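You operate a simulated robot arm through the tools that you are given. There is no shell and no other tool. Be economical: measure what you need, move in short steps, check, and stop when the job is done.

Carry out the task below with a simulated two-armed robot. There is one attempt and no reset: what you move stays moved.

JOB
Dryer off, heat to LOW, vent shut, bottom drawer out to cool.
Fine: off before the drawer comes out.

The check looks at the end state, three seconds after you hand in, the way a careful person would. Anything else that was tipped, shoved, dropped, spilled or broken makes it a failure.

ROBOT AND FRAMES
Two 7-joint arms with fingered hands on one trunk, on a base that drives. Base frame: it is fixed to the floor where the robot stands at the start and does not move with it; the origin is under the middle of the robot, x ahead of it, y to its left, z up. Readings come in mm, rad, newtons and seconds.
The left shoulder is at the start at [40, 146, 1305], the right one opposite. With the tool pointing down near the work surface each hand reaches from about 260 to 700 mm from the robot's upright axis, wherever it stands, measured 20 degrees to its own side. Places, roughly: bottom dryer drawer [800, -200, 900]; green rocker switch [700, -100, 1300]; grey slide [800, -200, 1300]; heat knob [700, -400, 1300]; middle dryer drawer [800, -200, 1000]; top dryer drawer [800, -200, 1100]. Payload 4 kg a hand.
Tool frame (each hand has its own): the origin (TCP) lies between the finger pads and is the grasp point; the fingertips stand 26 mm ahead of it; z points along the fingers, y is the line along which they close. Largest opening 148 mm; the body of the gripper starts 73 mm behind the TCP. The gripper is a hand of 3 fingers: y runs from the thumb to the fingers, the wrist lies at [0, 0, -224] in the tool frame, and closing takes about 1.5 s.
Orientation is that of the tool frame in the base frame, as a unit quaternion [x, y, z, w]. With the fingers straight down and closing along the base's y, the tool's x points along the base's -x, its y along +y and its z along -z.

CONTROLS
- The arms move only by the tool move_arm. It takes "left_deltas", "right_deltas" or both (then of equal length, played together; a hand with none holds still); each is a list of rows, each an object of numbers (a shift or turn left out is 0, a gripper value left out holds the last): "tx", "ty", "tz": the shift along the tool's x, y, z in cm; "rx", "ry", "rz": the turn, a rotation vector about the tool's x, y, z in rad. In form: [{"tx": .., "ty": .., "tz": .., "rx": .., "ry": .., "rz": ..}, ...]. A call has 1 to 8 rows; each row is the pose to reach, as a shift and turn from the pose commanded when the call began, along the tool's axes at that moment. "left_fingers" and "right_fingers" are, for a hand that has rows, the finger opening in cm, from 0 to 14.8, set as the call begins (left out, the last holds). Rows are played at 5 a second. More than 50 mm and 0.15 rad between two rows, or a gripper value outside its range, and nothing of the call is played. Where a pose cannot be reached the arm comes as near as it can. A force on the tool above 40 N (or 10 N above the force at the start of the call, whichever is more), or a blocked arm, ends the call early, and 0.2 s more pass. The fingers move at their own pace (about 108 mm/s each) and stop on an object; they squeeze with about 32 N. The grip force told is the motor's: it shows also when the fingers shut on nothing. Time passes only in rows, and 0.2 s behind the last, so rows that repeat a pose let the fingers close. The reply holds the time, the measured pose of the TCP, the force on the tool along the base axes, the opening and the grip force, in the units named above and with some noise, with the torque about the TCP (base axes, N m) and any sound that the robot's microphone picked up, and new pictures: "show" is both (left out), scene, wrist or none (wrist: the cameras of the hands that moved).
- Cameras (640 x 400 px; columns grow to the right, rows downward): "scene" is now at [99.7, -30.3, 1525.1]; the picture's right is [-0.34, -0.94, 0.00], its down [-0.61, 0.22, -0.76] and it looks along [0.72, -0.26, -0.65] (base axes); focal length 258 px, centre (320, 200). "left" rides on the left gripper at [-68, -39, -90] in its tool frame; the picture's right is [0.50, -0.87, 0.00], its down [0.66, 0.38, -0.65] and it looks along [0.57, 0.33, 0.76] (tool axes); focal length 222 px, centre (320, 200). "right" rides on the right gripper at [68, -39, -90] in its tool frame; the picture's right is [0.50, 0.87, 0.00], its down [-0.66, 0.38, -0.65] and it looks along [-0.57, 0.33, 0.76] (tool axes); focal length 222 px, centre (320, 200). There is no depth. A picture from a camera that has moved, and an enlarged one, comes with that camera's place and axes in the base frame and with its lens.
- move_column(by): slides the trunk up (or, below 0, down) by that many mm; the arms and the scene camera ride with it, the base frame stays. It gives what a move gives, with no picture.
- drive_base(legs): drives the robot by 1 to 6 legs, each [ahead, left, turn to the left] in mm, mm and rad, along the robot's own axes; the way and the turn of a leg run together, so that a leg with both is an arc; at most 1500 mm and 3.142 rad a leg. The arms and the cameras ride along, it lands a little off, and it stops where it bumps. It gives what a move gives, and a new picture of the scene camera.
- set_fingers(finger1, finger2, thumb_bend, hand): sets how far each is bent, from 0 (flat) to 1 (curled in); at 0.3 the hand is open as for a grip, at 0.7 the pads meet at the TCP. One left out holds its place. A second passes; each finger stops where it meets its share of the squeeze, and holds until it gets a number again. A gripper value or a shape takes the hand back. It gives what a move gives, with no picture; readings hold the bend of each and the force on the fingers (four entries, about 0 where the hand has none), thumb and palm.
- preshape(shape, hand): the hand has 3 fingers and takes this shape, open, in about a second: jaw (thumb against the fingers, like two jaws); tri (thumb and two fingers); tip (a fingertip pinch); poke (one finger out to press); point (the index stretched); flat (the hand flat); cup (the hand cupped); fist (a fist). The gripper value then closes the fingers along that shape, each until it touches; the sizes above hold for jaw. It gives what a move gives, with no picture.
- aim_head(pan, tilt): turns the head with the scene camera to pan (to the left, within 1.501 rad either way) and tilt (down, from -0.506 to 1.204), counted from straight ahead of the robot. It gives what a move gives, and a new picture of the scene camera.
- zoom(camera, box): a new picture of the part [left, top, right, bottom] of that camera's present view, enlarged. It takes no simulated time.
- job_done(): hands the job in; it is judged then, once.

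Work in short steps. Places have to be worked out from the pictures, the camera data and where the tool is seen: move nearer, look again, correct. Check each grasp and each placing, and mend what went wrong. You have 120 turns and 260 pictures in all, those below and enlarged ones among them. Open the grippers and draw the arms clear of the work before you hand the job in, unless the task says otherwise; then end with one line.

The tools are called as a command line: name --argument value ..., lists and objects as JSON in quotes. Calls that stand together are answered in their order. move_arm: Moves the arms, as the interface text tells. Its arguments: {"type":"object","properties":{"left_deltas":{"type":"array","items":{"type":"object","properties":{"tx":{"type":"number"},"ty":{"type":"number"},"tz":{"type":"number"},"rx":{"type":"number"},"ry":{"type":"number"},"rz":{"type":"number"}}}},"left_fingers":{"type":"number"},"right_deltas":{"type":"array","items":{"type":"object","properties":{"tx":{"type":"number"},"ty":{"type":"number"},"tz":{"type":"number"},"rx":{"type":"number"},"ry":{"type":"number"},"rz":{"type":"number"}}}},"right_fingers":{"type":"number"},"show":{"type":"string","enum":["both","scene","wrist","none"]}},"required":[]} The other tools are called the same way: move_column (by) slides the trunk up or down; preshape (shape, hand) gives the hand a shape; set_fingers (finger1, finger2, thumb_bend, hand) moves the fingers one by one; drive_base (legs) drives the base; aim_head (pan, tilt) turns the head that bears the scene camera; zoom (camera, box) takes an enlarged picture of a part of a camera's view; job_done () hands the job in.

At the start:

```text
time: 0.0
left_eef_pos: [496.4, 41.4, 998.8]
left_orientation: [0.0, 1.0, 0.0, 0.0]
left_contact_force: [0.1, 0.1, 0.7]
left_ft_torque: [-0.02, 0.02, 0.0]
left_grip_width: 148.0
left_finger_force: 0.2
left_shape: jaw
left_bend: [0.3, 0.3, 0.3]
left_finger forces: [0.0, 0.1, 0.0, 0.0, 0.1, 0.1]
right_eef_pos: [354.4, -280.2, 1149.3]
right_orientation: [0.0, 1.0, 0.0, 0.0]
right_contact_force: [1.2, -1.1, 0.1]
right_ft_torque: [-0.01, -0.02, -0.02]
right_grip_width: 148.2
right_finger_force: 0.0
right_shape: jaw
right_bend: [0.3, 0.3, 0.3]
right_finger forces: [0.1, 0.1, 0.0, 0.0, 0.0, 0.0]
trunk travel left (down, up): [-475.0, 31.0]
robot x, y, heading: [-3.2, -0.4, -0.002]
head pan, tilt: [-0.349, 0.702]
```

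scene: 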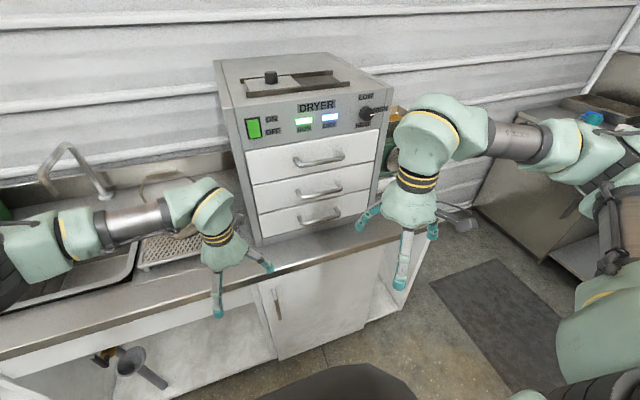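
right: 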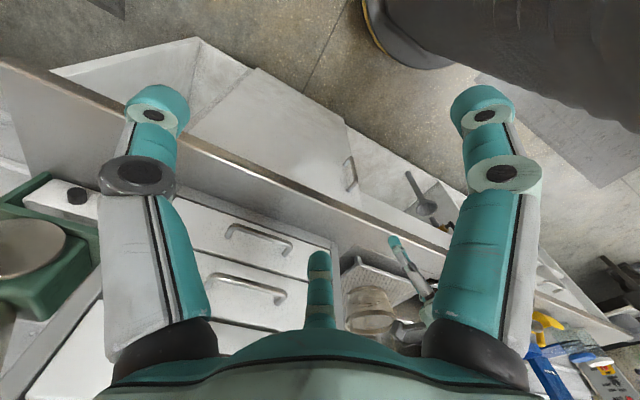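
left: 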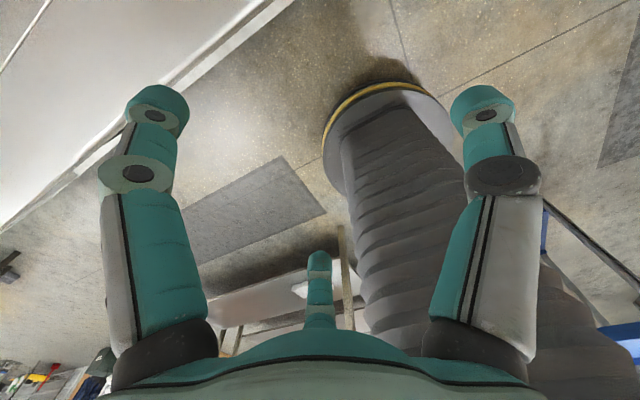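

I zoom on the dryer panel, its top and the knob to see the states.

zoom --camera "scene" --box '[200, 40, 400, 165]'

zoom --camera "scene" --box '[310, 80, 410, 142]'

zoom --camera "scene" --box '[220, 130, 480, 292]'

```text
3.20 times, centred on (300, 102) of scene
camera zoom: at [99.7, -30.3, 1525.1], right [-0.34, -0.94, 0.0], down [-0.61, 0.22, -0.76], along [0.72, -0.26, -0.65], focal length 826 px, centre (384, 512)
```

zoom: 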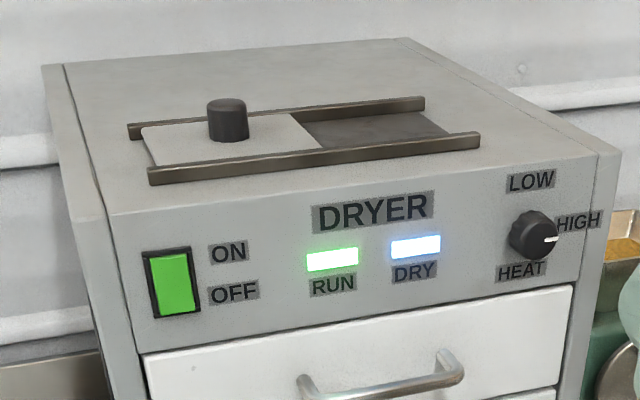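

```text
6.40 times, centred on (360, 111) of scene
camera zoom: at [99.7, -30.3, 1525.1], right [-0.34, -0.94, 0.0], down [-0.61, 0.22, -0.76], along [0.72, -0.26, -0.65], focal length 1651 px, centre (64, 770)
```

zoom: 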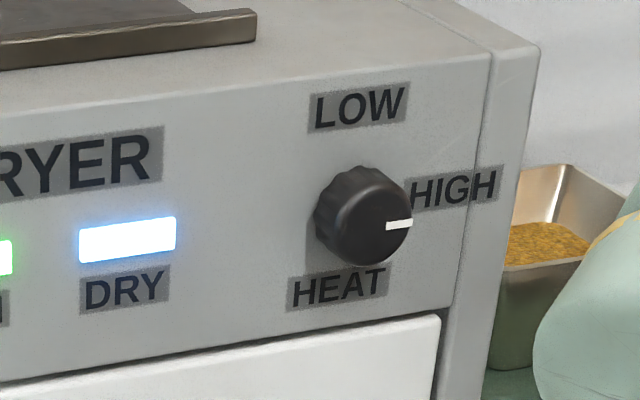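

```text
2.46 times, centred on (350, 211) of scene
camera zoom: at [99.7, -30.3, 1525.1], right [-0.34, -0.94, 0.0], down [-0.61, 0.22, -0.76], along [0.72, -0.26, -0.65], focal length 635 px, centre (246, 173)
```

zoom: 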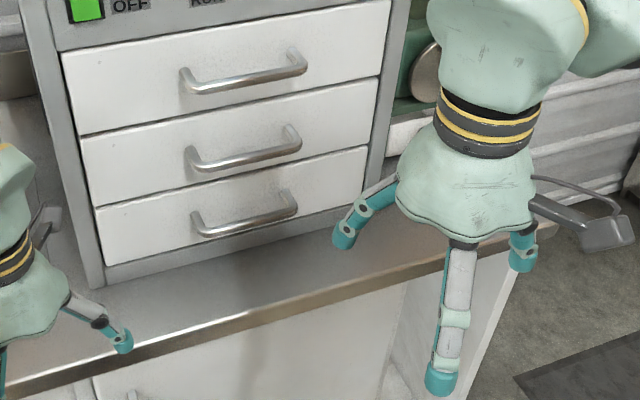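

The dryer is square to the base frame: front face near x≈725, switch near (715,-84,1243), heat knob (700,-382,1247), vent knob (849,-161,1335), bottom handle (685,-242,918). I first level the right hand to point forward, in two calls.

move_arm --right_deltas '[{"ry": -0.14, "tx": -1.5, "tz": -1.2}, {"ry": -0.28, "tx": -3, "tz": -2.4}, {"ry": -0.42, "tx": -4.5, "tz": -3.6}, {"ry": -0.56, "tx": -6, "tz": -4.8}, {"ry": -0.7, "tx": -7.5, "tz": -6}, {"ry": -0.84, "tx": -9, "tz": -7.2}, {"ry": -0.98, "tx": -10.5, "tz": -8.4}, {"ry": -1.12, "tx": -12, "tz": -9.6}]' --show "scene"

preshape --shape "poke" --hand "right"

```text
time: 1.8
left_eef_pos: [495.9, 41.6, 1000.2]
left_orientation: [0.0, 1.0, 0.0, 0.001]
left_contact_force: [-0.3, -0.1, 0.7]
left_ft_torque: [0.01, 0.03, 0.01]
left_grip_width: 147.9
left_finger_force: 0.0
left_shape: jaw
left_bend: [0.3, 0.3, 0.3]
left_finger forces: [0.0, 0.0, 0.0, 0.0, 0.1, 0.1]
right_eef_pos: [483.0, -314.6, 1257.0]
right_orientation: [-0.004, 0.853, -0.002, 0.521]
right_contact_force: [-0.3, 0.7, -0.2]
right_ft_torque: [0.0, 0.01, 0.01]
right_grip_width: 147.9
right_finger_force: 0.0
right_shape: jaw
right_bend: [0.3, 0.3, 0.3]
right_finger forces: [0.1, 0.1, 0.1, 0.0, 0.0, 0.0]
right hand out of reach, approached as far as the arm can: row 5, 6, 7, 8
trunk travel left (down, up): [-475.0, 31.0]
robot x, y, heading: [-0.6, -1.1, 0.001]
head pan, tilt: [-0.349, 0.702]
camera scene: at [97.2, -30.9, 1525.3], right [-0.34, -0.94, 0.0], down [-0.6, 0.22, -0.77], along [0.72, -0.26, -0.64], focal length 258 px, centre (320, 200)
```

scene: 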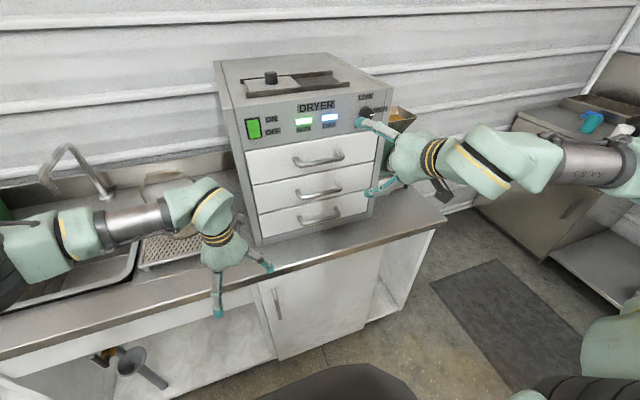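

```text
time: 2.7
left_eef_pos: [497.3, 40.8, 999.4]
left_orientation: [0.0, 1.0, 0.0, 0.0]
left_contact_force: [-0.3, -0.6, -0.5]
left_ft_torque: [0.0, 0.01, -0.01]
left_grip_width: 148.0
left_finger_force: 0.1
left_shape: jaw
left_bend: [0.3, 0.3, 0.3]
left_finger forces: [0.0, 0.0, 0.0, 0.1, 0.0, 0.0]
right_eef_pos: [484.8, -314.0, 1256.1]
right_orientation: [-0.004, 0.855, -0.003, 0.519]
right_contact_force: [-0.1, -0.7, -0.4]
right_ft_torque: [-0.02, 0.0, 0.01]
right_grip_width: 0.0
right_finger_force: 0.1
right_shape: poke
right_bend: [1.0, 1.0, 0.4]
right_finger forces: [0.0, 0.0, 0.0, 0.0, 0.1, 0.0]
trunk travel left (down, up): [-475.0, 31.0]
robot x, y, heading: [1.3, 2.1, 0.002]
head pan, tilt: [-0.349, 0.702]
```

The arm is cramped near the shoulder; I go forward and left toward the switch while finishing the turn.

move_arm --right_deltas '[{"ry": -0.11, "tx": -0.65, "tz": 1.35, "ty": 2}, {"ry": -0.22, "tx": -1.3, "tz": 2.7, "ty": 5}, {"ry": -0.33, "tx": -2, "tz": 4, "ty": 8}, {"ry": -0.45, "tx": -2.6, "tz": 5.4, "ty": 11}, {"ry": -0.45, "tx": -2.6, "tz": 5.4, "ty": 14}]'

```text
time: 3.9
left_eef_pos: [495.3, 41.3, 999.6]
left_orientation: [-0.001, 1.0, 0.0, 0.0]
left_contact_force: [0.6, 0.4, 0.7]
left_ft_torque: [-0.01, 0.01, 0.0]
left_grip_width: 147.9
left_finger_force: 0.1
left_shape: jaw
left_bend: [0.3, 0.3, 0.3]
left_finger forces: [0.0, 0.1, 0.0, 0.1, 0.1, 0.0]
right_eef_pos: [469.6, -194.6, 1455.8]
right_orientation: [-0.004, 0.738, 0.0, 0.675]
right_contact_force: [-0.2, -0.5, -0.2]
right_ft_torque: [-0.01, 0.01, -0.04]
right_grip_width: 0.0
right_finger_force: 0.0
right_shape: poke
right_bend: [1.0, 1.0, 0.4]
right_finger forces: [0.1, 0.0, 0.0, 0.1, 0.0, 0.0]
right hand out of reach, approached as far as the arm can: row 1, 2, 3, 4, 5
trunk travel left (down, up): [-475.0, 31.0]
robot x, y, heading: [-1.4, -1.2, -0.002]
head pan, tilt: [-0.349, 0.702]
camera scene: at [98.1, -30.2, 1525.1], right [-0.34, -0.94, 0.0], down [-0.61, 0.22, -0.76], along [0.72, -0.26, -0.64], focal length 258 px, centre (320, 200)
camera right: at [374.0, -234.6, 1397.4], right [-0.05, 0.86, -0.5], down [-0.59, 0.38, 0.71], along [0.8, 0.33, 0.49], focal length 222 px, centre (320, 200)
```

scene: 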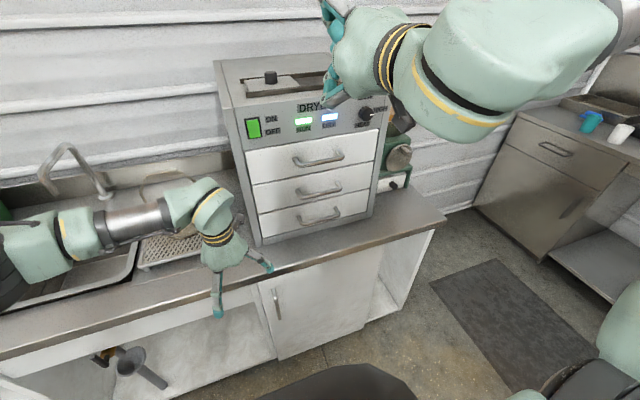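
right: 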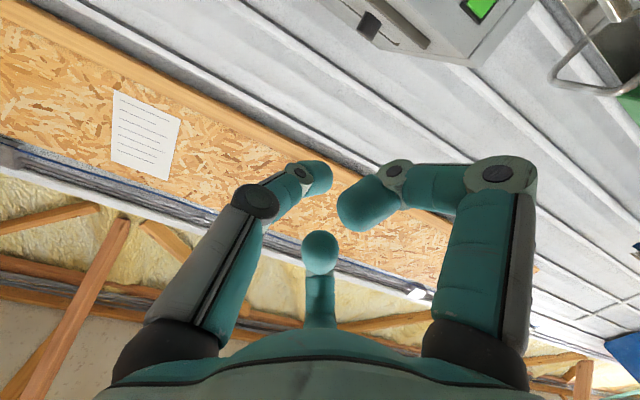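

The reach is too cramped here; wrist is folded. I back up 150 mm so the forward‑pointing hand gets more room.

drive_base --legs '[[-150, 0, 0]]'

```text
time: 5.3
left_eef_pos: [348.9, 39.6, 996.9]
left_orientation: [0.001, 1.0, -0.001, -0.002]
left_contact_force: [0.2, 0.1, -0.1]
left_ft_torque: [0.0, 0.02, 0.0]
left_grip_width: 148.2
left_finger_force: 0.0
left_shape: jaw
left_bend: [0.3, 0.3, 0.3]
left_finger forces: [0.0, 0.0, 0.1, 0.1, 0.1, 0.0]
right_eef_pos: [324.7, -194.9, 1454.5]
right_orientation: [-0.004, 0.74, 0.0, 0.673]
right_contact_force: [-0.6, -0.2, 0.3]
right_ft_torque: [0.03, 0.0, -0.05]
right_grip_width: 0.1
right_finger_force: 0.1
right_shape: poke
right_bend: [1.0, 1.0, 0.4]
right_finger forces: [0.0, 0.0, 0.1, 0.0, 0.0, 0.1]
trunk travel left (down, up): [-475.0, 31.0]
robot x, y, heading: [-152.6, 2.2, -0.001]
head pan, tilt: [-0.349, 0.702]
camera scene: at [-46.7, -30.6, 1524.8], right [-0.34, -0.94, 0.0], down [-0.61, 0.22, -0.76], along [0.72, -0.26, -0.65], focal length 258 px, centre (320, 200)
```

scene: 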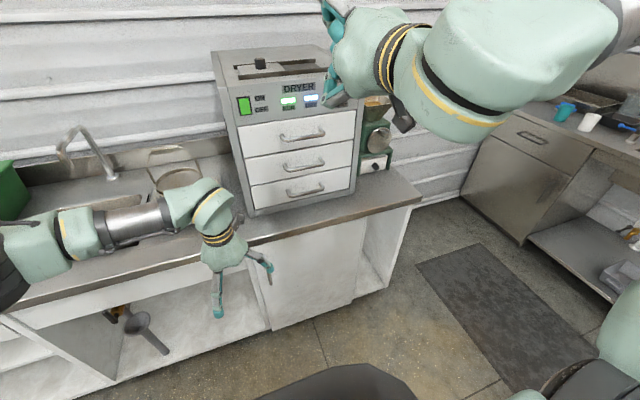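

Now I extend the right hand forward 20 cm in its own frame and see where it lands.

move_arm --right_deltas '[{"tz": 4}, {"tz": 8}, {"tz": 12}, {"tz": 16}, {"tz": 18}, {"tz": 18}, {"tz": 18}]'

```text
time: 6.9
left_eef_pos: [346.0, 40.5, 1000.0]
left_orientation: [0.001, 1.0, 0.0, 0.0]
left_contact_force: [0.5, 0.1, 0.0]
left_ft_torque: [-0.02, -0.02, 0.02]
left_grip_width: 147.9
left_finger_force: 0.0
left_shape: jaw
left_bend: [0.3, 0.3, 0.3]
left_finger forces: [0.0, 0.0, 0.0, 0.1, 0.1, 0.0]
right_eef_pos: [499.6, -195.0, 1458.1]
right_orientation: [-0.004, 0.743, 0.0, 0.669]
right_contact_force: [0.4, -0.2, -0.3]
right_ft_torque: [0.0, 0.03, -0.01]
right_grip_width: 0.0
right_finger_force: 0.0
right_shape: poke
right_bend: [1.0, 1.0, 0.4]
right_finger forces: [0.0, 0.0, 0.0, 0.0, 0.0, 0.0]
right hand out of reach, approached as far as the arm can: row 1, 2, 3, 4, 5, 6, 7
trunk travel left (down, up): [-475.0, 31.0]
robot x, y, heading: [-146.8, 2.7, -0.0]
head pan, tilt: [-0.349, 0.702]
camera scene: at [-51.0, -30.2, 1525.1], right [-0.34, -0.94, 0.0], down [-0.61, 0.22, -0.76], along [0.72, -0.26, -0.65], focal length 258 px, centre (320, 200)
camera right: at [404.2, -235.7, 1401.0], right [-0.06, 0.86, -0.5], down [-0.58, 0.38, 0.72], along [0.81, 0.34, 0.48], focal length 222 px, centre (320, 200)
```

scene: 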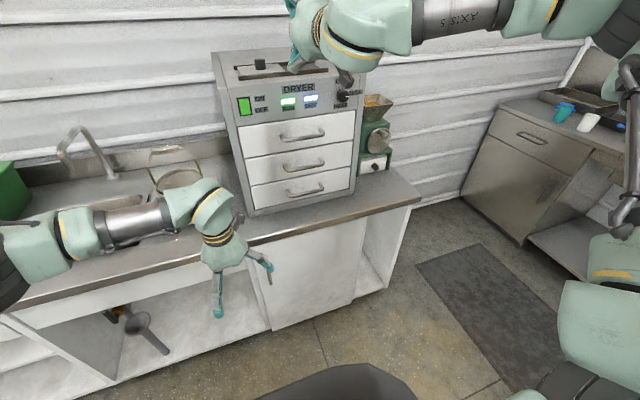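
right: 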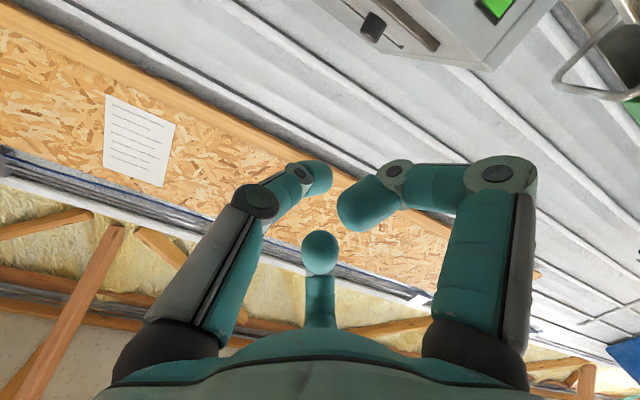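

The commanded pose is re-synced; hand is at z 1458, almost level. I lower it to panel height, staying well short of the dryer.

move_arm --right_deltas '[{"tx": 4}, {"tx": 8}, {"tx": 12}, {"tx": 16}, {"tx": 19}, {"tx": 19}]'

```text
time: 8.3
left_eef_pos: [346.3, 42.0, 1000.9]
left_orientation: [0.001, 1.0, 0.0, 0.0]
left_contact_force: [-0.4, 0.1, 0.2]
left_ft_torque: [0.0, 0.01, 0.03]
left_grip_width: 147.8
left_finger_force: 0.1
left_shape: jaw
left_bend: [0.3, 0.3, 0.3]
left_finger forces: [0.0, 0.0, 0.1, 0.0, 0.1, 0.0]
right_eef_pos: [521.9, -212.4, 1398.6]
right_orientation: [-0.008, 0.773, 0.002, 0.634]
right_contact_force: [-0.6, -0.3, 0.4]
right_ft_torque: [0.02, 0.04, -0.02]
right_grip_width: 0.0
right_finger_force: 0.0
right_shape: poke
right_bend: [1.0, 1.0, 0.4]
right_finger forces: [0.0, 0.0, 0.0, 0.0, 0.1, 0.0]
right hand out of reach, approached as far as the arm can: row 1, 2, 3, 4, 5, 6
trunk travel left (down, up): [-475.0, 31.0]
robot x, y, heading: [-150.4, -1.7, -0.002]
head pan, tilt: [-0.349, 0.702]
camera scene: at [-50.4, -30.1, 1525.1], right [-0.34, -0.94, 0.0], down [-0.61, 0.22, -0.76], along [0.72, -0.26, -0.65], focal length 258 px, centre (320, 200)
camera right: at [420.4, -254.2, 1349.4], right [-0.11, 0.86, -0.5], down [-0.52, 0.37, 0.77], along [0.85, 0.34, 0.41], focal length 222 px, centre (320, 200)
```

scene: 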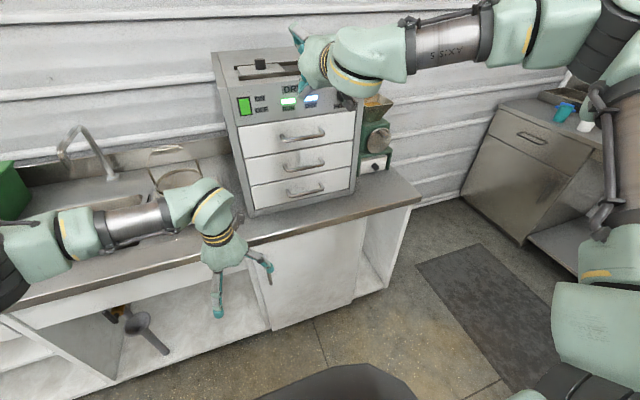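
right: 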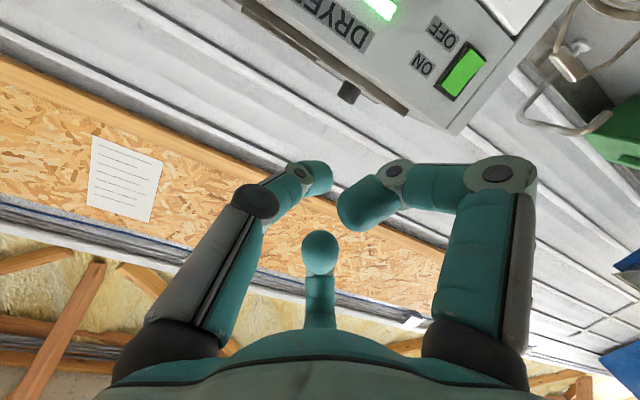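

The arm favours heights a bit above the shoulder for this pose, so I lower the trunk 160 mm.

move_column --by -160

aim_head --pan -0.35 --tilt 0.4

```text
time: 10.1
left_eef_pos: [345.7, 39.4, 838.8]
left_orientation: [0.001, 1.0, 0.0, 0.0]
left_contact_force: [-1.2, 0.4, 0.4]
left_ft_torque: [0.01, -0.01, 0.0]
left_grip_width: 147.8
left_finger_force: 0.1
left_shape: jaw
left_bend: [0.3, 0.3, 0.3]
left_finger forces: [0.0, 0.0, 0.0, 0.1, 0.0, 0.0]
right_eef_pos: [522.0, -212.5, 1237.9]
right_orientation: [-0.008, 0.773, 0.002, 0.634]
right_contact_force: [-0.8, 0.2, -0.8]
right_ft_torque: [-0.01, 0.0, 0.04]
right_grip_width: 0.2
right_finger_force: 0.0
right_shape: poke
right_bend: [1.0, 1.0, 0.4]
right_finger forces: [0.1, 0.0, 0.1, 0.1, 0.0, 0.0]
trunk travel left (down, up): [-315.0, 191.0]
robot x, y, heading: [-149.0, -2.3, 0.0]
head pan, tilt: [-0.349, 0.702]
```

```text
time: 10.9
left_eef_pos: [347.4, 40.2, 839.6]
left_orientation: [0.001, 1.0, 0.001, -0.001]
left_contact_force: [0.2, -0.1, -0.6]
left_ft_torque: [-0.04, 0.01, 0.0]
left_grip_width: 148.0
left_finger_force: 0.0
left_shape: jaw
left_bend: [0.3, 0.3, 0.3]
left_finger forces: [0.1, 0.0, 0.0, 0.0, 0.0, 0.0]
right_eef_pos: [521.3, -212.6, 1236.7]
right_orientation: [-0.008, 0.773, 0.002, 0.635]
right_contact_force: [0.6, -0.1, -0.1]
right_ft_torque: [0.0, 0.01, 0.0]
right_grip_width: 0.0
right_finger_force: 0.0
right_shape: poke
right_bend: [1.0, 1.0, 0.4]
right_finger forces: [0.1, 0.0, 0.0, 0.1, 0.0, 0.0]
trunk travel left (down, up): [-315.0, 191.0]
robot x, y, heading: [-150.5, 0.6, -0.001]
head pan, tilt: [-0.351, 0.4]
camera scene: at [-43.6, -33.1, 1390.9], right [-0.35, -0.94, 0.0], down [-0.37, 0.13, -0.92], along [0.86, -0.32, -0.39], focal length 258 px, centre (320, 200)
```

scene: 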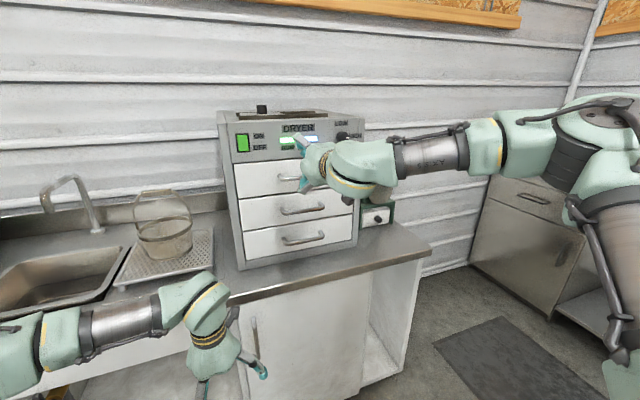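

Now I zoom for precise panel measurements and fingertip place.

zoom --camera "scene" --box '[200, 90, 400, 215]'

zoom --camera "right" --box '[0, 0, 640, 400]'

```text
3.20 times, centred on (300, 152) of scene
camera zoom: at [-43.6, -33.1, 1390.9], right [-0.35, -0.94, 0.0], down [-0.37, 0.13, -0.92], along [0.86, -0.32, -0.39], focal length 826 px, centre (384, 352)
```

zoom: 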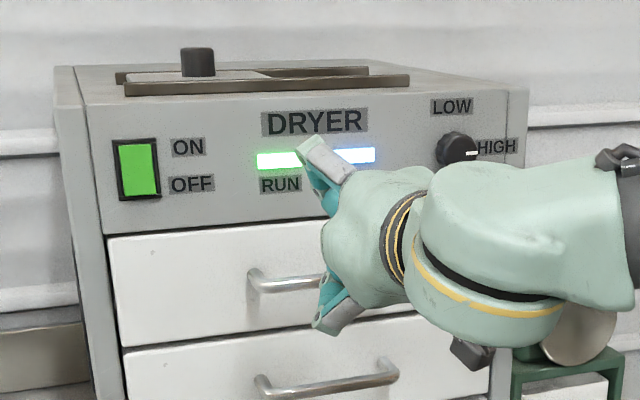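

```text
1.00 times, centred on (320, 200) of right (not enlarged: the box is as wide or as high as the picture)
camera zoom: at [420.0, -254.3, 1188.7], right [-0.11, 0.86, -0.5], down [-0.52, 0.37, 0.77], along [0.85, 0.34, 0.41], focal length 222 px, centre (320, 200)
```

zoom: 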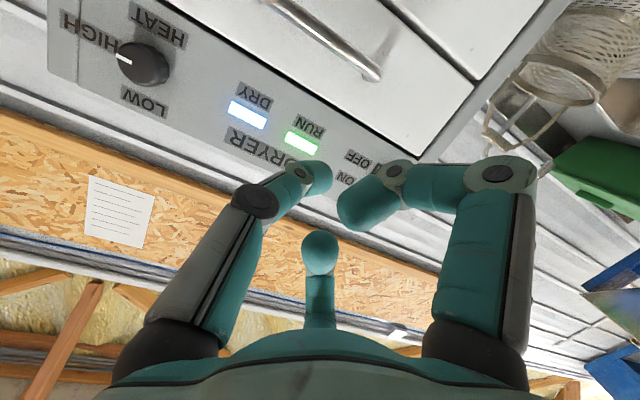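

Triangulated: switch centre (686,-79,1262), heat knob front (668,-365,1266); poke tip appears on the tool axis, 26 mm ahead. I move left to line up with the lower (OFF) half, ~60 mm short of it.

move_arm --right_deltas '[{"ty": 4, "tx": -1}, {"ty": 8, "tx": -2}, {"ty": 11, "tz": 2, "tx": -3}, {"ty": 13.4, "tz": 5, "tx": -3.4}, {"ty": 13.4, "tz": 7, "tx": -3.4}, {"ty": 13.4, "tz": 7, "tx": -3.4}]'

```text
time: 12.3
left_eef_pos: [345.4, 39.4, 838.6]
left_orientation: [0.001, 1.0, 0.0, 0.0]
left_contact_force: [-0.4, 0.3, -0.7]
left_ft_torque: [0.02, 0.0, -0.01]
left_grip_width: 147.8
left_finger_force: 0.0
left_shape: jaw
left_bend: [0.3, 0.3, 0.3]
left_finger forces: [0.1, 0.0, 0.0, 0.0, 0.0, 0.0]
right_eef_pos: [592.9, -78.0, 1255.4]
right_orientation: [-0.008, 0.772, 0.002, 0.635]
right_contact_force: [-0.1, 0.2, -0.7]
right_ft_torque: [0.04, -0.02, 0.02]
right_grip_width: 0.0
right_finger_force: 0.0
right_shape: poke
right_bend: [1.0, 1.0, 0.4]
right_finger forces: [0.0, 0.1, 0.0, 0.1, 0.1, 0.0]
trunk travel left (down, up): [-315.0, 191.0]
robot x, y, heading: [-148.0, 3.2, 0.002]
head pan, tilt: [-0.351, 0.4]
camera scene: at [-43.9, -33.1, 1391.1], right [-0.35, -0.94, 0.0], down [-0.37, 0.13, -0.92], along [0.86, -0.32, -0.39], focal length 258 px, centre (320, 200)
camera right: at [492.8, -118.6, 1207.6], right [-0.11, 0.86, -0.5], down [-0.52, 0.37, 0.77], along [0.85, 0.34, 0.41], focal length 222 px, centre (320, 200)
```

scene: 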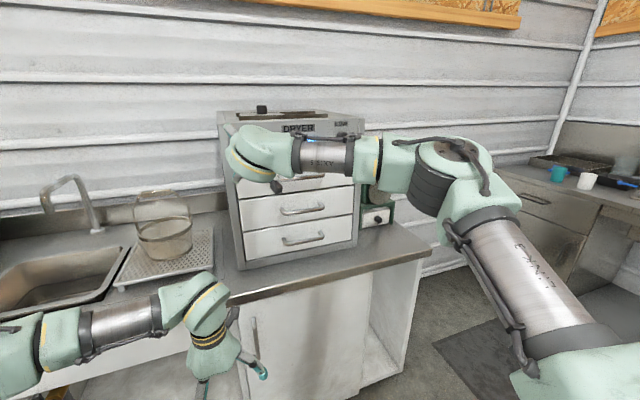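
right: 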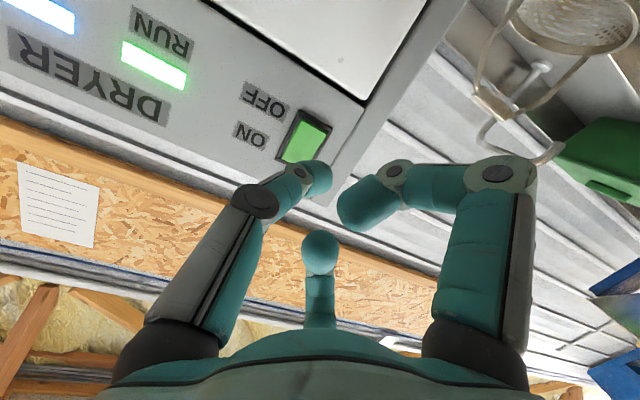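

Refined from the wrist camera: switch spans z 1233–1277, y≈-84. I press toward the OFF half at z≈1242.

move_arm --right_deltas '[{"ty": -0.6, "tx": -0.1, "tz": 1.5}, {"ty": -0.6, "tx": -0.2, "tz": 3}, {"ty": -0.6, "tx": -0.35, "tz": 4.5}, {"ty": -0.6, "tx": -0.4, "tz": 5.5}, {"ty": -0.6, "tx": -0.45, "tz": 6}]'

```text
time: 13.5
left_eef_pos: [347.0, 40.4, 838.8]
left_orientation: [0.001, 1.0, 0.0, 0.0]
left_contact_force: [-0.1, 0.6, -0.1]
left_ft_torque: [-0.01, -0.01, -0.04]
left_grip_width: 147.9
left_finger_force: 0.1
left_shape: jaw
left_bend: [0.3, 0.3, 0.3]
left_finger forces: [0.0, 0.0, 0.0, 0.1, 0.1, 0.0]
right_eef_pos: [653.4, -81.4, 1250.2]
right_orientation: [-0.009, 0.773, 0.003, 0.635]
right_contact_force: [-0.6, 0.0, 0.2]
right_ft_torque: [0.0, 0.0, -0.01]
right_grip_width: 0.0
right_finger_force: 0.1
right_shape: poke
right_bend: [1.0, 1.0, 0.4]
right_finger forces: [0.0, 0.1, 0.0, 0.0, 0.1, 0.1]
trunk travel left (down, up): [-315.0, 191.0]
robot x, y, heading: [-151.9, 1.6, -0.003]
head pan, tilt: [-0.351, 0.4]
camera scene: at [-43.5, -32.9, 1391.0], right [-0.35, -0.94, 0.0], down [-0.37, 0.13, -0.92], along [0.86, -0.32, -0.39], focal length 258 px, centre (320, 200)
camera right: at [552.4, -123.1, 1201.2], right [-0.11, 0.86, -0.5], down [-0.52, 0.38, 0.77], along [0.85, 0.34, 0.41], focal length 222 px, centre (320, 200)
```

scene: 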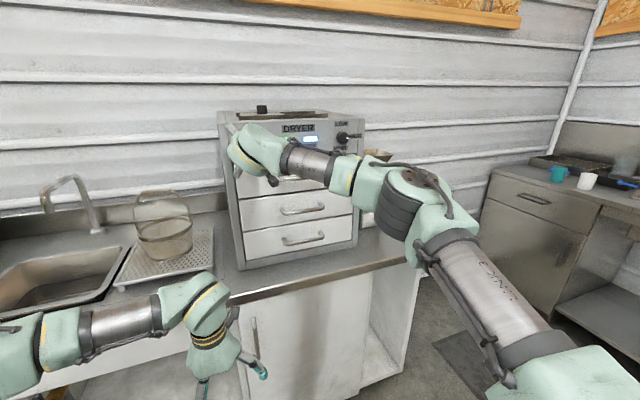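
right: 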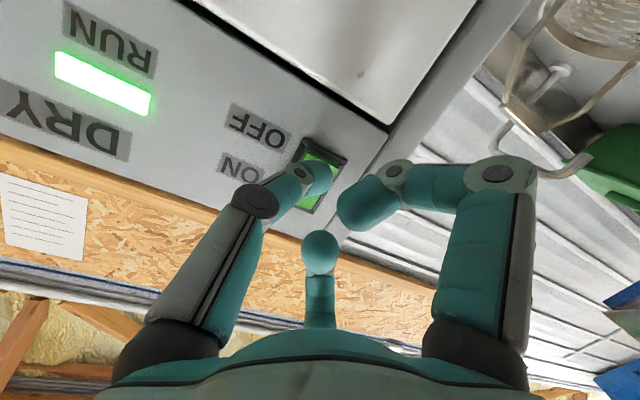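

No contact yet; the tip is aligned at y≈-82, z≈1244. I press on further in small steps.

move_arm --right_deltas '[{"tz": 0.5}, {"tz": 1}, {"tz": 1.5}, {"tz": 2}, {"tz": 2.5}]'

```text
time: 14.8
left_eef_pos: [340.5, 37.7, 842.0]
left_orientation: [0.002, 1.0, 0.0, 0.002]
left_contact_force: [-0.3, 0.7, 0.5]
left_ft_torque: [0.02, -0.02, 0.01]
left_grip_width: 148.1
left_finger_force: 0.1
left_shape: jaw
left_bend: [0.3, 0.3, 0.3]
left_finger forces: [0.1, 0.2, 0.0, 0.1, 0.0, 0.0]
right_eef_pos: [670.0, -88.4, 1246.6]
right_orientation: [-0.005, 0.773, 0.003, 0.634]
right_contact_force: [-28.9, -5.8, -2.0]
right_ft_torque: [-0.05, 0.06, 0.07]
right_grip_width: 0.2
right_finger_force: 0.0
right_shape: poke
right_bend: [1.0, 1.0, 0.92]
right_finger forces: [0.0, 0.0, 0.0, 0.1, 29.0, 0.0]
trunk travel left (down, up): [-315.0, 191.0]
robot x, y, heading: [-148.8, 1.6, -0.002]
head pan, tilt: [-0.351, 0.4]
stopped in row 5 (right hand): the force on the tool passed its limit at 40 N (the readings are from after the stop); the commanded pose is now the measured one
camera scene: at [-52.2, -34.7, 1391.6], right [-0.35, -0.94, 0.0], down [-0.36, 0.14, -0.92], along [0.87, -0.32, -0.38], focal length 258 px, centre (320, 200)
camera right: at [568.5, -127.2, 1197.9], right [-0.11, 0.86, -0.49], down [-0.52, 0.37, 0.77], along [0.85, 0.34, 0.41], focal length 222 px, centre (320, 200)
```

scene: 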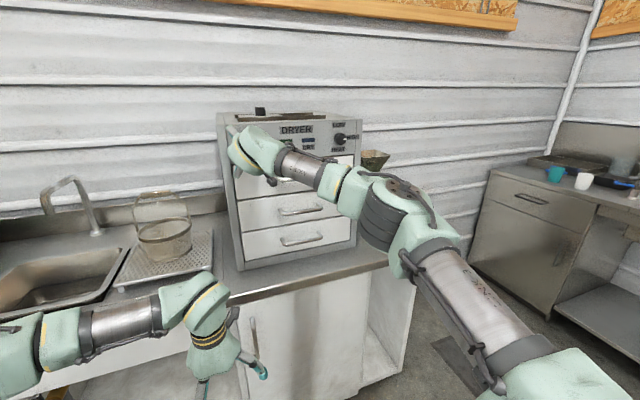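
right: 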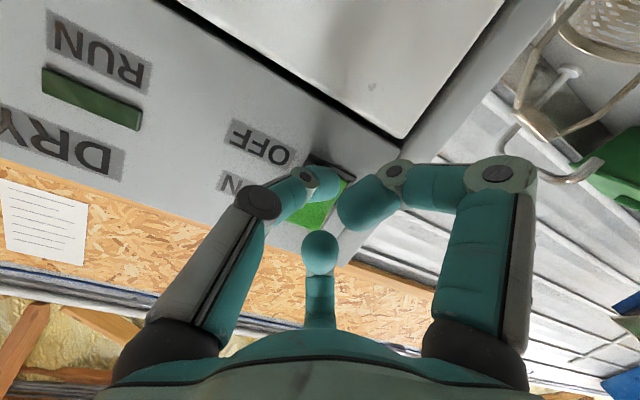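

RUN light went out: dryer off. Back away from the switch and take the tri shape next.

move_arm --right_deltas '[{"tz": -4}, {"tz": -8}, {"tz": -11, "tx": 0.5, "ty": -2}, {"tz": -11, "tx": 0.5, "ty": -6.5}, {"tz": -11, "tx": 0.5, "ty": -11}, {"tz": -11, "tx": 0.5, "ty": -15.5}, {"tz": -11, "tx": 0.5, "ty": -15.5}]' --show "scene"

preshape --shape "tri" --hand "right"

zoom --camera "scene" --box '[200, 90, 400, 215]'

zoom --camera "right" --box '[0, 0, 640, 400]'

```text
time: 16.4
left_eef_pos: [345.6, 40.5, 838.3]
left_orientation: [0.003, 1.0, -0.001, 0.0]
left_contact_force: [-0.1, -0.5, -0.4]
left_ft_torque: [0.01, 0.0, -0.01]
left_grip_width: 148.0
left_finger_force: 0.1
left_shape: jaw
left_bend: [0.3, 0.3, 0.3]
left_finger forces: [0.1, 0.0, 0.0, 0.0, 0.1, 0.0]
right_eef_pos: [571.9, -243.1, 1261.2]
right_orientation: [-0.006, 0.775, 0.001, 0.632]
right_contact_force: [0.4, 0.1, 0.8]
right_ft_torque: [-0.03, -0.01, 0.0]
right_grip_width: 0.0
right_finger_force: 0.2
right_shape: poke
right_bend: [1.0, 1.0, 0.4]
right_finger forces: [0.0, 0.0, 0.0, 0.1, 0.0, 0.0]
trunk travel left (down, up): [-315.0, 191.0]
robot x, y, heading: [-150.7, -0.3, -0.009]
head pan, tilt: [-0.351, 0.4]
camera scene: at [-44.4, -32.3, 1391.1], right [-0.35, -0.94, 0.0], down [-0.37, 0.13, -0.92], along [0.86, -0.32, -0.39], focal length 258 px, centre (320, 200)
```

scene: 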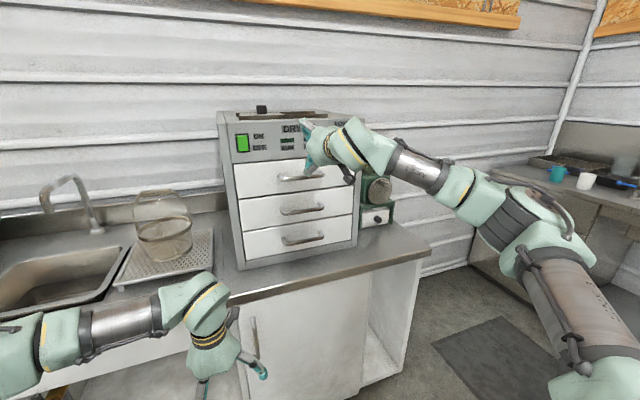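

```text
time: 17.3
left_eef_pos: [346.4, 39.6, 838.7]
left_orientation: [0.002, 1.0, 0.0, 0.0]
left_contact_force: [0.8, -0.5, 0.4]
left_ft_torque: [-0.01, 0.01, -0.01]
left_grip_width: 147.9
left_finger_force: 0.0
left_shape: jaw
left_bend: [0.3, 0.3, 0.3]
left_finger forces: [0.0, 0.0, 0.2, 0.0, 0.0, 0.0]
right_eef_pos: [573.3, -242.8, 1261.3]
right_orientation: [-0.005, 0.775, 0.001, 0.632]
right_contact_force: [-0.1, -0.2, 0.4]
right_ft_torque: [0.03, -0.01, 0.01]
right_grip_width: 147.8
right_finger_force: 0.0
right_shape: tri
right_bend: [0.3, 0.3, 0.3]
right_finger forces: [0.0, 0.0, 0.0, 0.0, 0.0, 0.0]
trunk travel left (down, up): [-315.0, 191.0]
robot x, y, heading: [-151.3, 2.6, -0.008]
head pan, tilt: [-0.351, 0.4]
```

```text
3.20 times, centred on (300, 152) of scene
camera zoom: at [-44.3, -33.5, 1391.0], right [-0.35, -0.94, 0.0], down [-0.37, 0.14, -0.92], along [0.86, -0.32, -0.39], focal length 826 px, centre (384, 352)
```

zoom: 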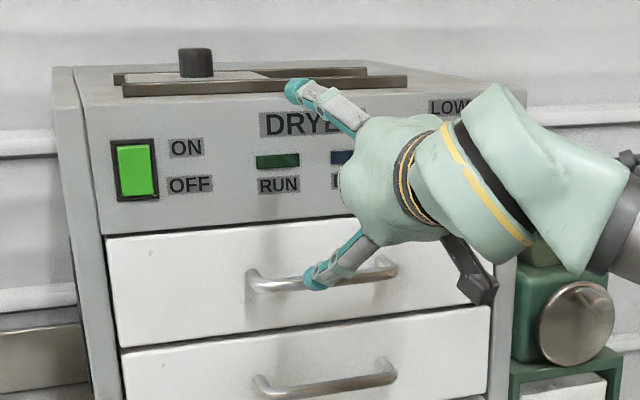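

```text
1.00 times, centred on (320, 200) of right (not enlarged: the box is as wide or as high as the picture)
camera zoom: at [471.3, -283.8, 1213.6], right [-0.11, 0.86, -0.49], down [-0.51, 0.38, 0.77], along [0.85, 0.34, 0.4], focal length 222 px, centre (320, 200)
```

zoom: 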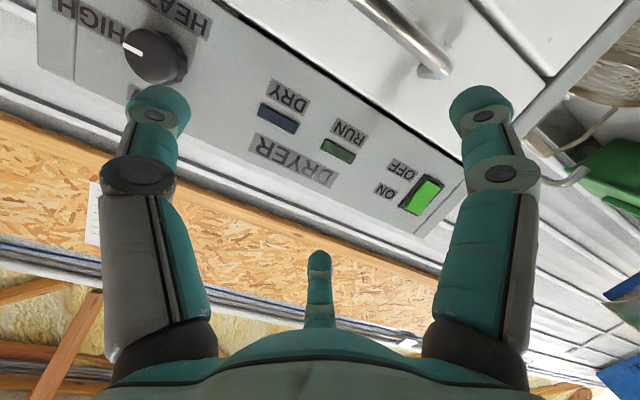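

Lights are off. I move in front of the heat knob (~y -367, z 1257) and level the hand.

move_arm --right_deltas '[{"ty": -4, "ry": -0.1}, {"ty": -8, "ry": -0.2}, {"ty": -12.4, "ry": -0.2, "tz": 0.5}, {"ty": -12.4, "ry": -0.2, "tz": 0.5}]'

```text
time: 18.3
left_eef_pos: [343.1, 39.4, 840.1]
left_orientation: [0.002, 1.0, 0.0, 0.0]
left_contact_force: [0.0, -0.4, -0.2]
left_ft_torque: [0.03, 0.01, 0.01]
left_grip_width: 148.0
left_finger_force: 0.0
left_shape: jaw
left_bend: [0.3, 0.3, 0.3]
left_finger forces: [0.0, 0.1, 0.0, 0.1, 0.0, 0.0]
right_eef_pos: [575.1, -367.3, 1259.9]
right_orientation: [-0.007, 0.708, 0.003, 0.706]
right_contact_force: [0.5, -0.3, -0.2]
right_ft_torque: [0.03, 0.05, 0.01]
right_grip_width: 147.7
right_finger_force: 0.0
right_shape: tri
right_bend: [0.3, 0.3, 0.3]
right_finger forces: [0.0, 0.0, 0.0, 0.1, 0.0, 0.0]
right hand out of reach, approached as far as the arm can: row 2
trunk travel left (down, up): [-315.0, 191.0]
robot x, y, heading: [-149.4, 1.5, -0.007]
head pan, tilt: [-0.351, 0.4]
camera scene: at [-45.9, -33.0, 1391.2], right [-0.35, -0.94, 0.0], down [-0.36, 0.13, -0.92], along [0.86, -0.32, -0.39], focal length 258 px, centre (320, 200)
camera right: at [485.7, -406.8, 1192.9], right [-0.01, 0.86, -0.5], down [-0.66, 0.37, 0.65], along [0.75, 0.34, 0.56], focal length 222 px, centre (320, 200)
```

scene: 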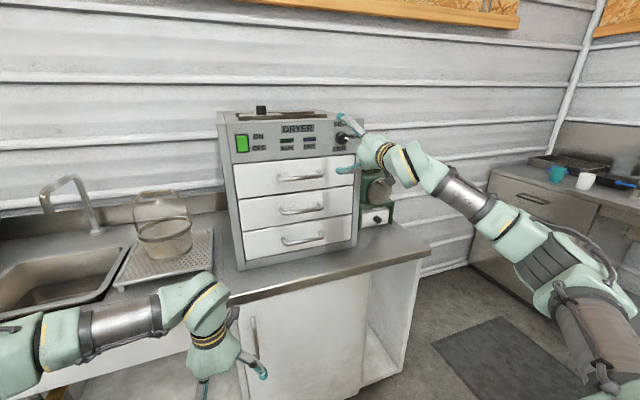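
right: 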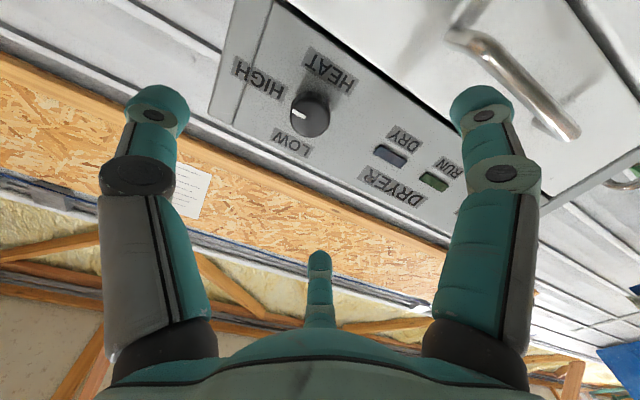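

Triangulating the two wrist views with the scene views puts the knob front at about (690,-378,1259). I narrow the opening, centre on it and pre-roll the hand +0.75 rad so the turn to LOW has range.

move_arm --right_deltas '[{"ty": -0.5, "rz": 0.15}, {"ty": -1.1, "rz": 0.3}, {"ty": -1.1, "rz": 0.45}, {"ty": -1.1, "rz": 0.6}, {"ty": -1.1, "rz": 0.75}, {"ty": -1.1, "rz": 0.75, "tz": 2}, {"ty": -1.1, "rz": 0.75, "tz": 3.5}]' --right_fingers 9

```text
time: 19.9
left_eef_pos: [346.6, 40.2, 838.0]
left_orientation: [0.002, 1.0, 0.0, 0.001]
left_contact_force: [0.4, 0.2, 0.5]
left_ft_torque: [0.01, -0.04, 0.02]
left_grip_width: 147.8
left_finger_force: 0.1
left_shape: jaw
left_bend: [0.3, 0.3, 0.3]
left_finger forces: [0.0, 0.2, 0.0, 0.0, 0.0, 0.1]
right_eef_pos: [612.1, -376.3, 1258.0]
right_orientation: [0.254, 0.661, 0.262, 0.656]
right_contact_force: [-0.4, 0.2, 0.3]
right_ft_torque: [-0.01, -0.01, 0.01]
right_grip_width: 90.7
right_finger_force: 0.1
right_shape: tri
right_bend: [0.32, 0.32, 0.7]
right_finger forces: [0.0, 0.1, 0.1, 0.0, 0.1, 0.0]
trunk travel left (down, up): [-315.0, 191.0]
robot x, y, heading: [-148.7, -0.0, -0.001]
head pan, tilt: [-0.351, 0.4]
camera scene: at [-43.8, -33.1, 1391.0], right [-0.35, -0.94, 0.0], down [-0.37, 0.13, -0.92], along [0.86, -0.32, -0.39], focal length 258 px, centre (320, 200)
camera right: at [521.1, -360.6, 1182.5], right [-0.01, 0.98, 0.22], down [-0.65, -0.17, 0.74], along [0.76, -0.14, 0.64], focal length 222 px, centre (320, 200)
```

scene: 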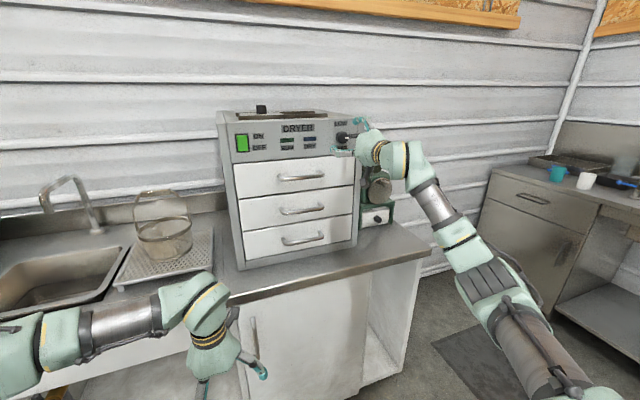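
right: 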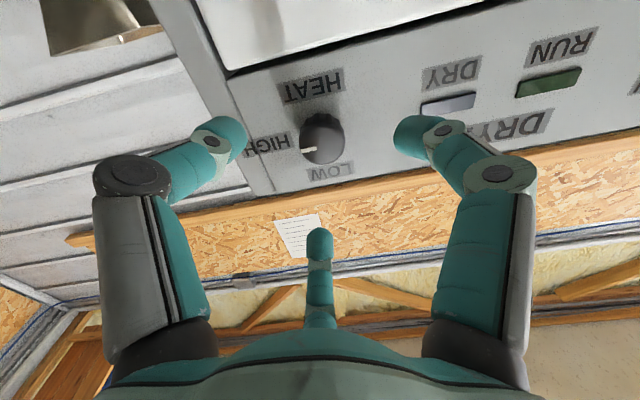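

Knob is exactly on the tool axis. I advance so the finger pads surround it (TCP x≈679).

move_arm --right_deltas '[{"tz": 2}, {"tz": 4}, {"tz": 5.5}, {"tz": 6.5}, {"tz": 6.7}]'

```text
time: 21.1
left_eef_pos: [343.9, 39.7, 838.6]
left_orientation: [0.002, 1.0, 0.0, 0.001]
left_contact_force: [0.2, -0.3, -0.8]
left_ft_torque: [0.0, 0.01, -0.05]
left_grip_width: 147.7
left_finger_force: 0.0
left_shape: jaw
left_bend: [0.3, 0.3, 0.3]
left_finger forces: [0.1, 0.0, 0.1, 0.1, 0.1, 0.1]
right_eef_pos: [674.0, -376.1, 1260.4]
right_orientation: [0.254, 0.66, 0.262, 0.657]
right_contact_force: [-14.8, 0.6, -2.0]
right_ft_torque: [0.07, -0.17, -0.11]
right_grip_width: 88.8
right_finger_force: 0.0
right_shape: tri
right_bend: [0.31, 0.32, 0.7]
right_finger forces: [2.9, 8.4, 0.0, 0.0, 4.1, 0.1]
trunk travel left (down, up): [-315.0, 191.0]
robot x, y, heading: [-151.8, -1.5, -0.001]
head pan, tilt: [-0.351, 0.4]
camera scene: at [-48.1, -33.4, 1391.3], right [-0.35, -0.94, 0.0], down [-0.36, 0.14, -0.92], along [0.86, -0.32, -0.39], focal length 258 px, centre (320, 200)
camera right: at [584.0, -360.0, 1185.3], right [-0.01, 0.98, 0.22], down [-0.65, -0.17, 0.74], along [0.76, -0.14, 0.64], focal length 222 px, centre (320, 200)
```

scene: 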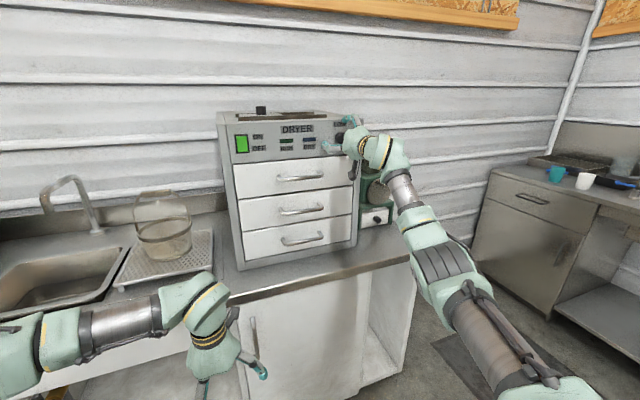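
right: 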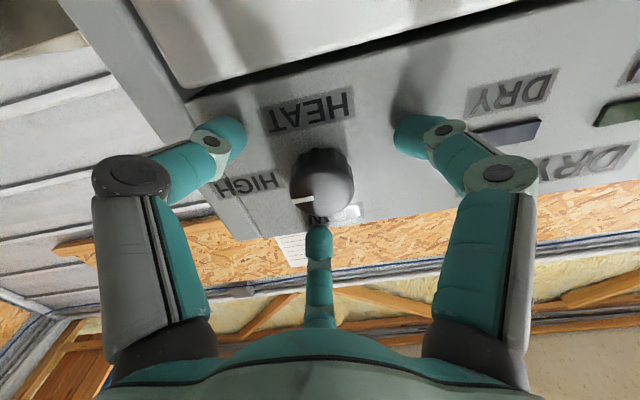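

Fingertips just touch the panel around the knob. I back off ~6 mm and close gently on the knob.

move_arm --right_deltas '[{"tz": -1.0}, {"tz": -1.0}]' --right_fingers 9 --show "none"

move_arm --right_deltas '[{"tz": 0}, {"tz": 0}, {"tz": 0}, {"tz": 0}, {"tz": 0}, {"tz": 0}]' --right_fingers 2 --show "wrist"

```text
time: 21.7
left_eef_pos: [345.6, 39.6, 839.3]
left_orientation: [0.002, 1.0, 0.0, 0.0]
left_contact_force: [-0.5, -1.1, -0.5]
left_ft_torque: [0.01, -0.01, -0.01]
left_grip_width: 147.9
left_finger_force: 0.0
left_shape: jaw
left_bend: [0.3, 0.3, 0.3]
left_finger forces: [0.0, 0.0, 0.1, 0.1, 0.0, 0.0]
right_eef_pos: [668.4, -375.3, 1258.8]
right_orientation: [0.253, 0.661, 0.262, 0.656]
right_contact_force: [-0.1, -0.2, -0.6]
right_ft_torque: [0.02, 0.04, 0.01]
right_grip_width: 89.7
right_finger_force: 0.1
right_shape: tri
right_bend: [0.32, 0.32, 0.7]
right_finger forces: [0.0, 0.1, 0.1, 0.0, 0.0, 0.0]
trunk travel left (down, up): [-315.0, 191.0]
robot x, y, heading: [-150.1, 2.6, -0.007]
head pan, tilt: [-0.351, 0.4]
```

```text
time: 23.1
left_eef_pos: [346.9, 37.8, 838.6]
left_orientation: [0.002, 1.0, 0.0, 0.0]
left_contact_force: [0.0, -0.4, -0.1]
left_ft_torque: [0.0, 0.03, 0.0]
left_grip_width: 148.2
left_finger_force: 0.1
left_shape: jaw
left_bend: [0.3, 0.3, 0.3]
left_finger forces: [0.0, 0.1, 0.1, 0.0, 0.1, 0.0]
right_eef_pos: [668.3, -375.1, 1258.8]
right_orientation: [0.253, 0.661, 0.261, 0.656]
right_contact_force: [2.2, -0.4, -0.9]
right_ft_torque: [0.01, -0.04, -0.04]
right_grip_width: 27.0
right_finger_force: 31.9
right_shape: tri
right_bend: [0.75, 0.75, 0.7]
right_finger forces: [28.3, 29.7, 0.0, 0.0, 29.1, 0.1]
trunk travel left (down, up): [-315.0, 191.0]
robot x, y, heading: [-153.7, 2.7, -0.002]
head pan, tilt: [-0.351, 0.4]
camera right: at [577.8, -358.9, 1182.7], right [-0.01, 0.98, 0.22], down [-0.65, -0.17, 0.74], along [0.76, -0.14, 0.64], focal length 222 px, centre (320, 200)
```

right: 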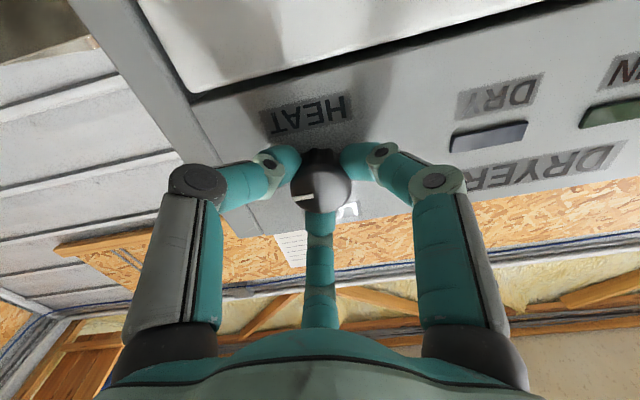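

Three digits grip the knob. I roll -1.05 rad first to see that it follows.

move_arm --right_deltas '[{"rz": -0.13}, {"rz": -0.26}, {"rz": -0.39}, {"rz": -0.52}, {"rz": -0.65}, {"rz": -0.78}, {"rz": -0.91}, {"rz": -1.05}]' --show "wrist"

```text
time: 24.9
left_eef_pos: [344.8, 38.6, 838.9]
left_orientation: [0.002, 1.0, 0.0, 0.0]
left_contact_force: [-0.3, -0.1, 0.4]
left_ft_torque: [-0.02, 0.0, 0.03]
left_grip_width: 147.8
left_finger_force: 0.1
left_shape: jaw
left_bend: [0.3, 0.3, 0.3]
left_finger forces: [0.0, 0.0, 0.0, 0.0, 0.1, 0.1]
right_eef_pos: [668.1, -375.6, 1259.3]
right_orientation: [-0.113, 0.699, -0.104, 0.699]
right_contact_force: [0.5, -3.5, 1.9]
right_ft_torque: [0.07, -0.05, -0.12]
right_grip_width: 27.1
right_finger_force: 32.2
right_shape: tri
right_bend: [0.75, 0.75, 0.7]
right_finger forces: [28.3, 29.9, 0.0, 0.1, 32.3, 0.0]
trunk travel left (down, up): [-315.0, 191.0]
robot x, y, heading: [-152.4, -0.7, -0.004]
head pan, tilt: [-0.351, 0.4]
camera right: at [578.9, -434.8, 1206.5], right [-0.01, 0.67, -0.74], down [-0.66, 0.55, 0.51], along [0.75, 0.49, 0.44], focal length 222 px, centre (320, 200)
```

right: 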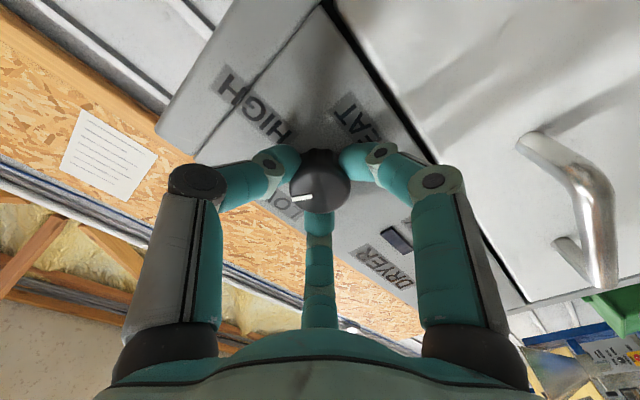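

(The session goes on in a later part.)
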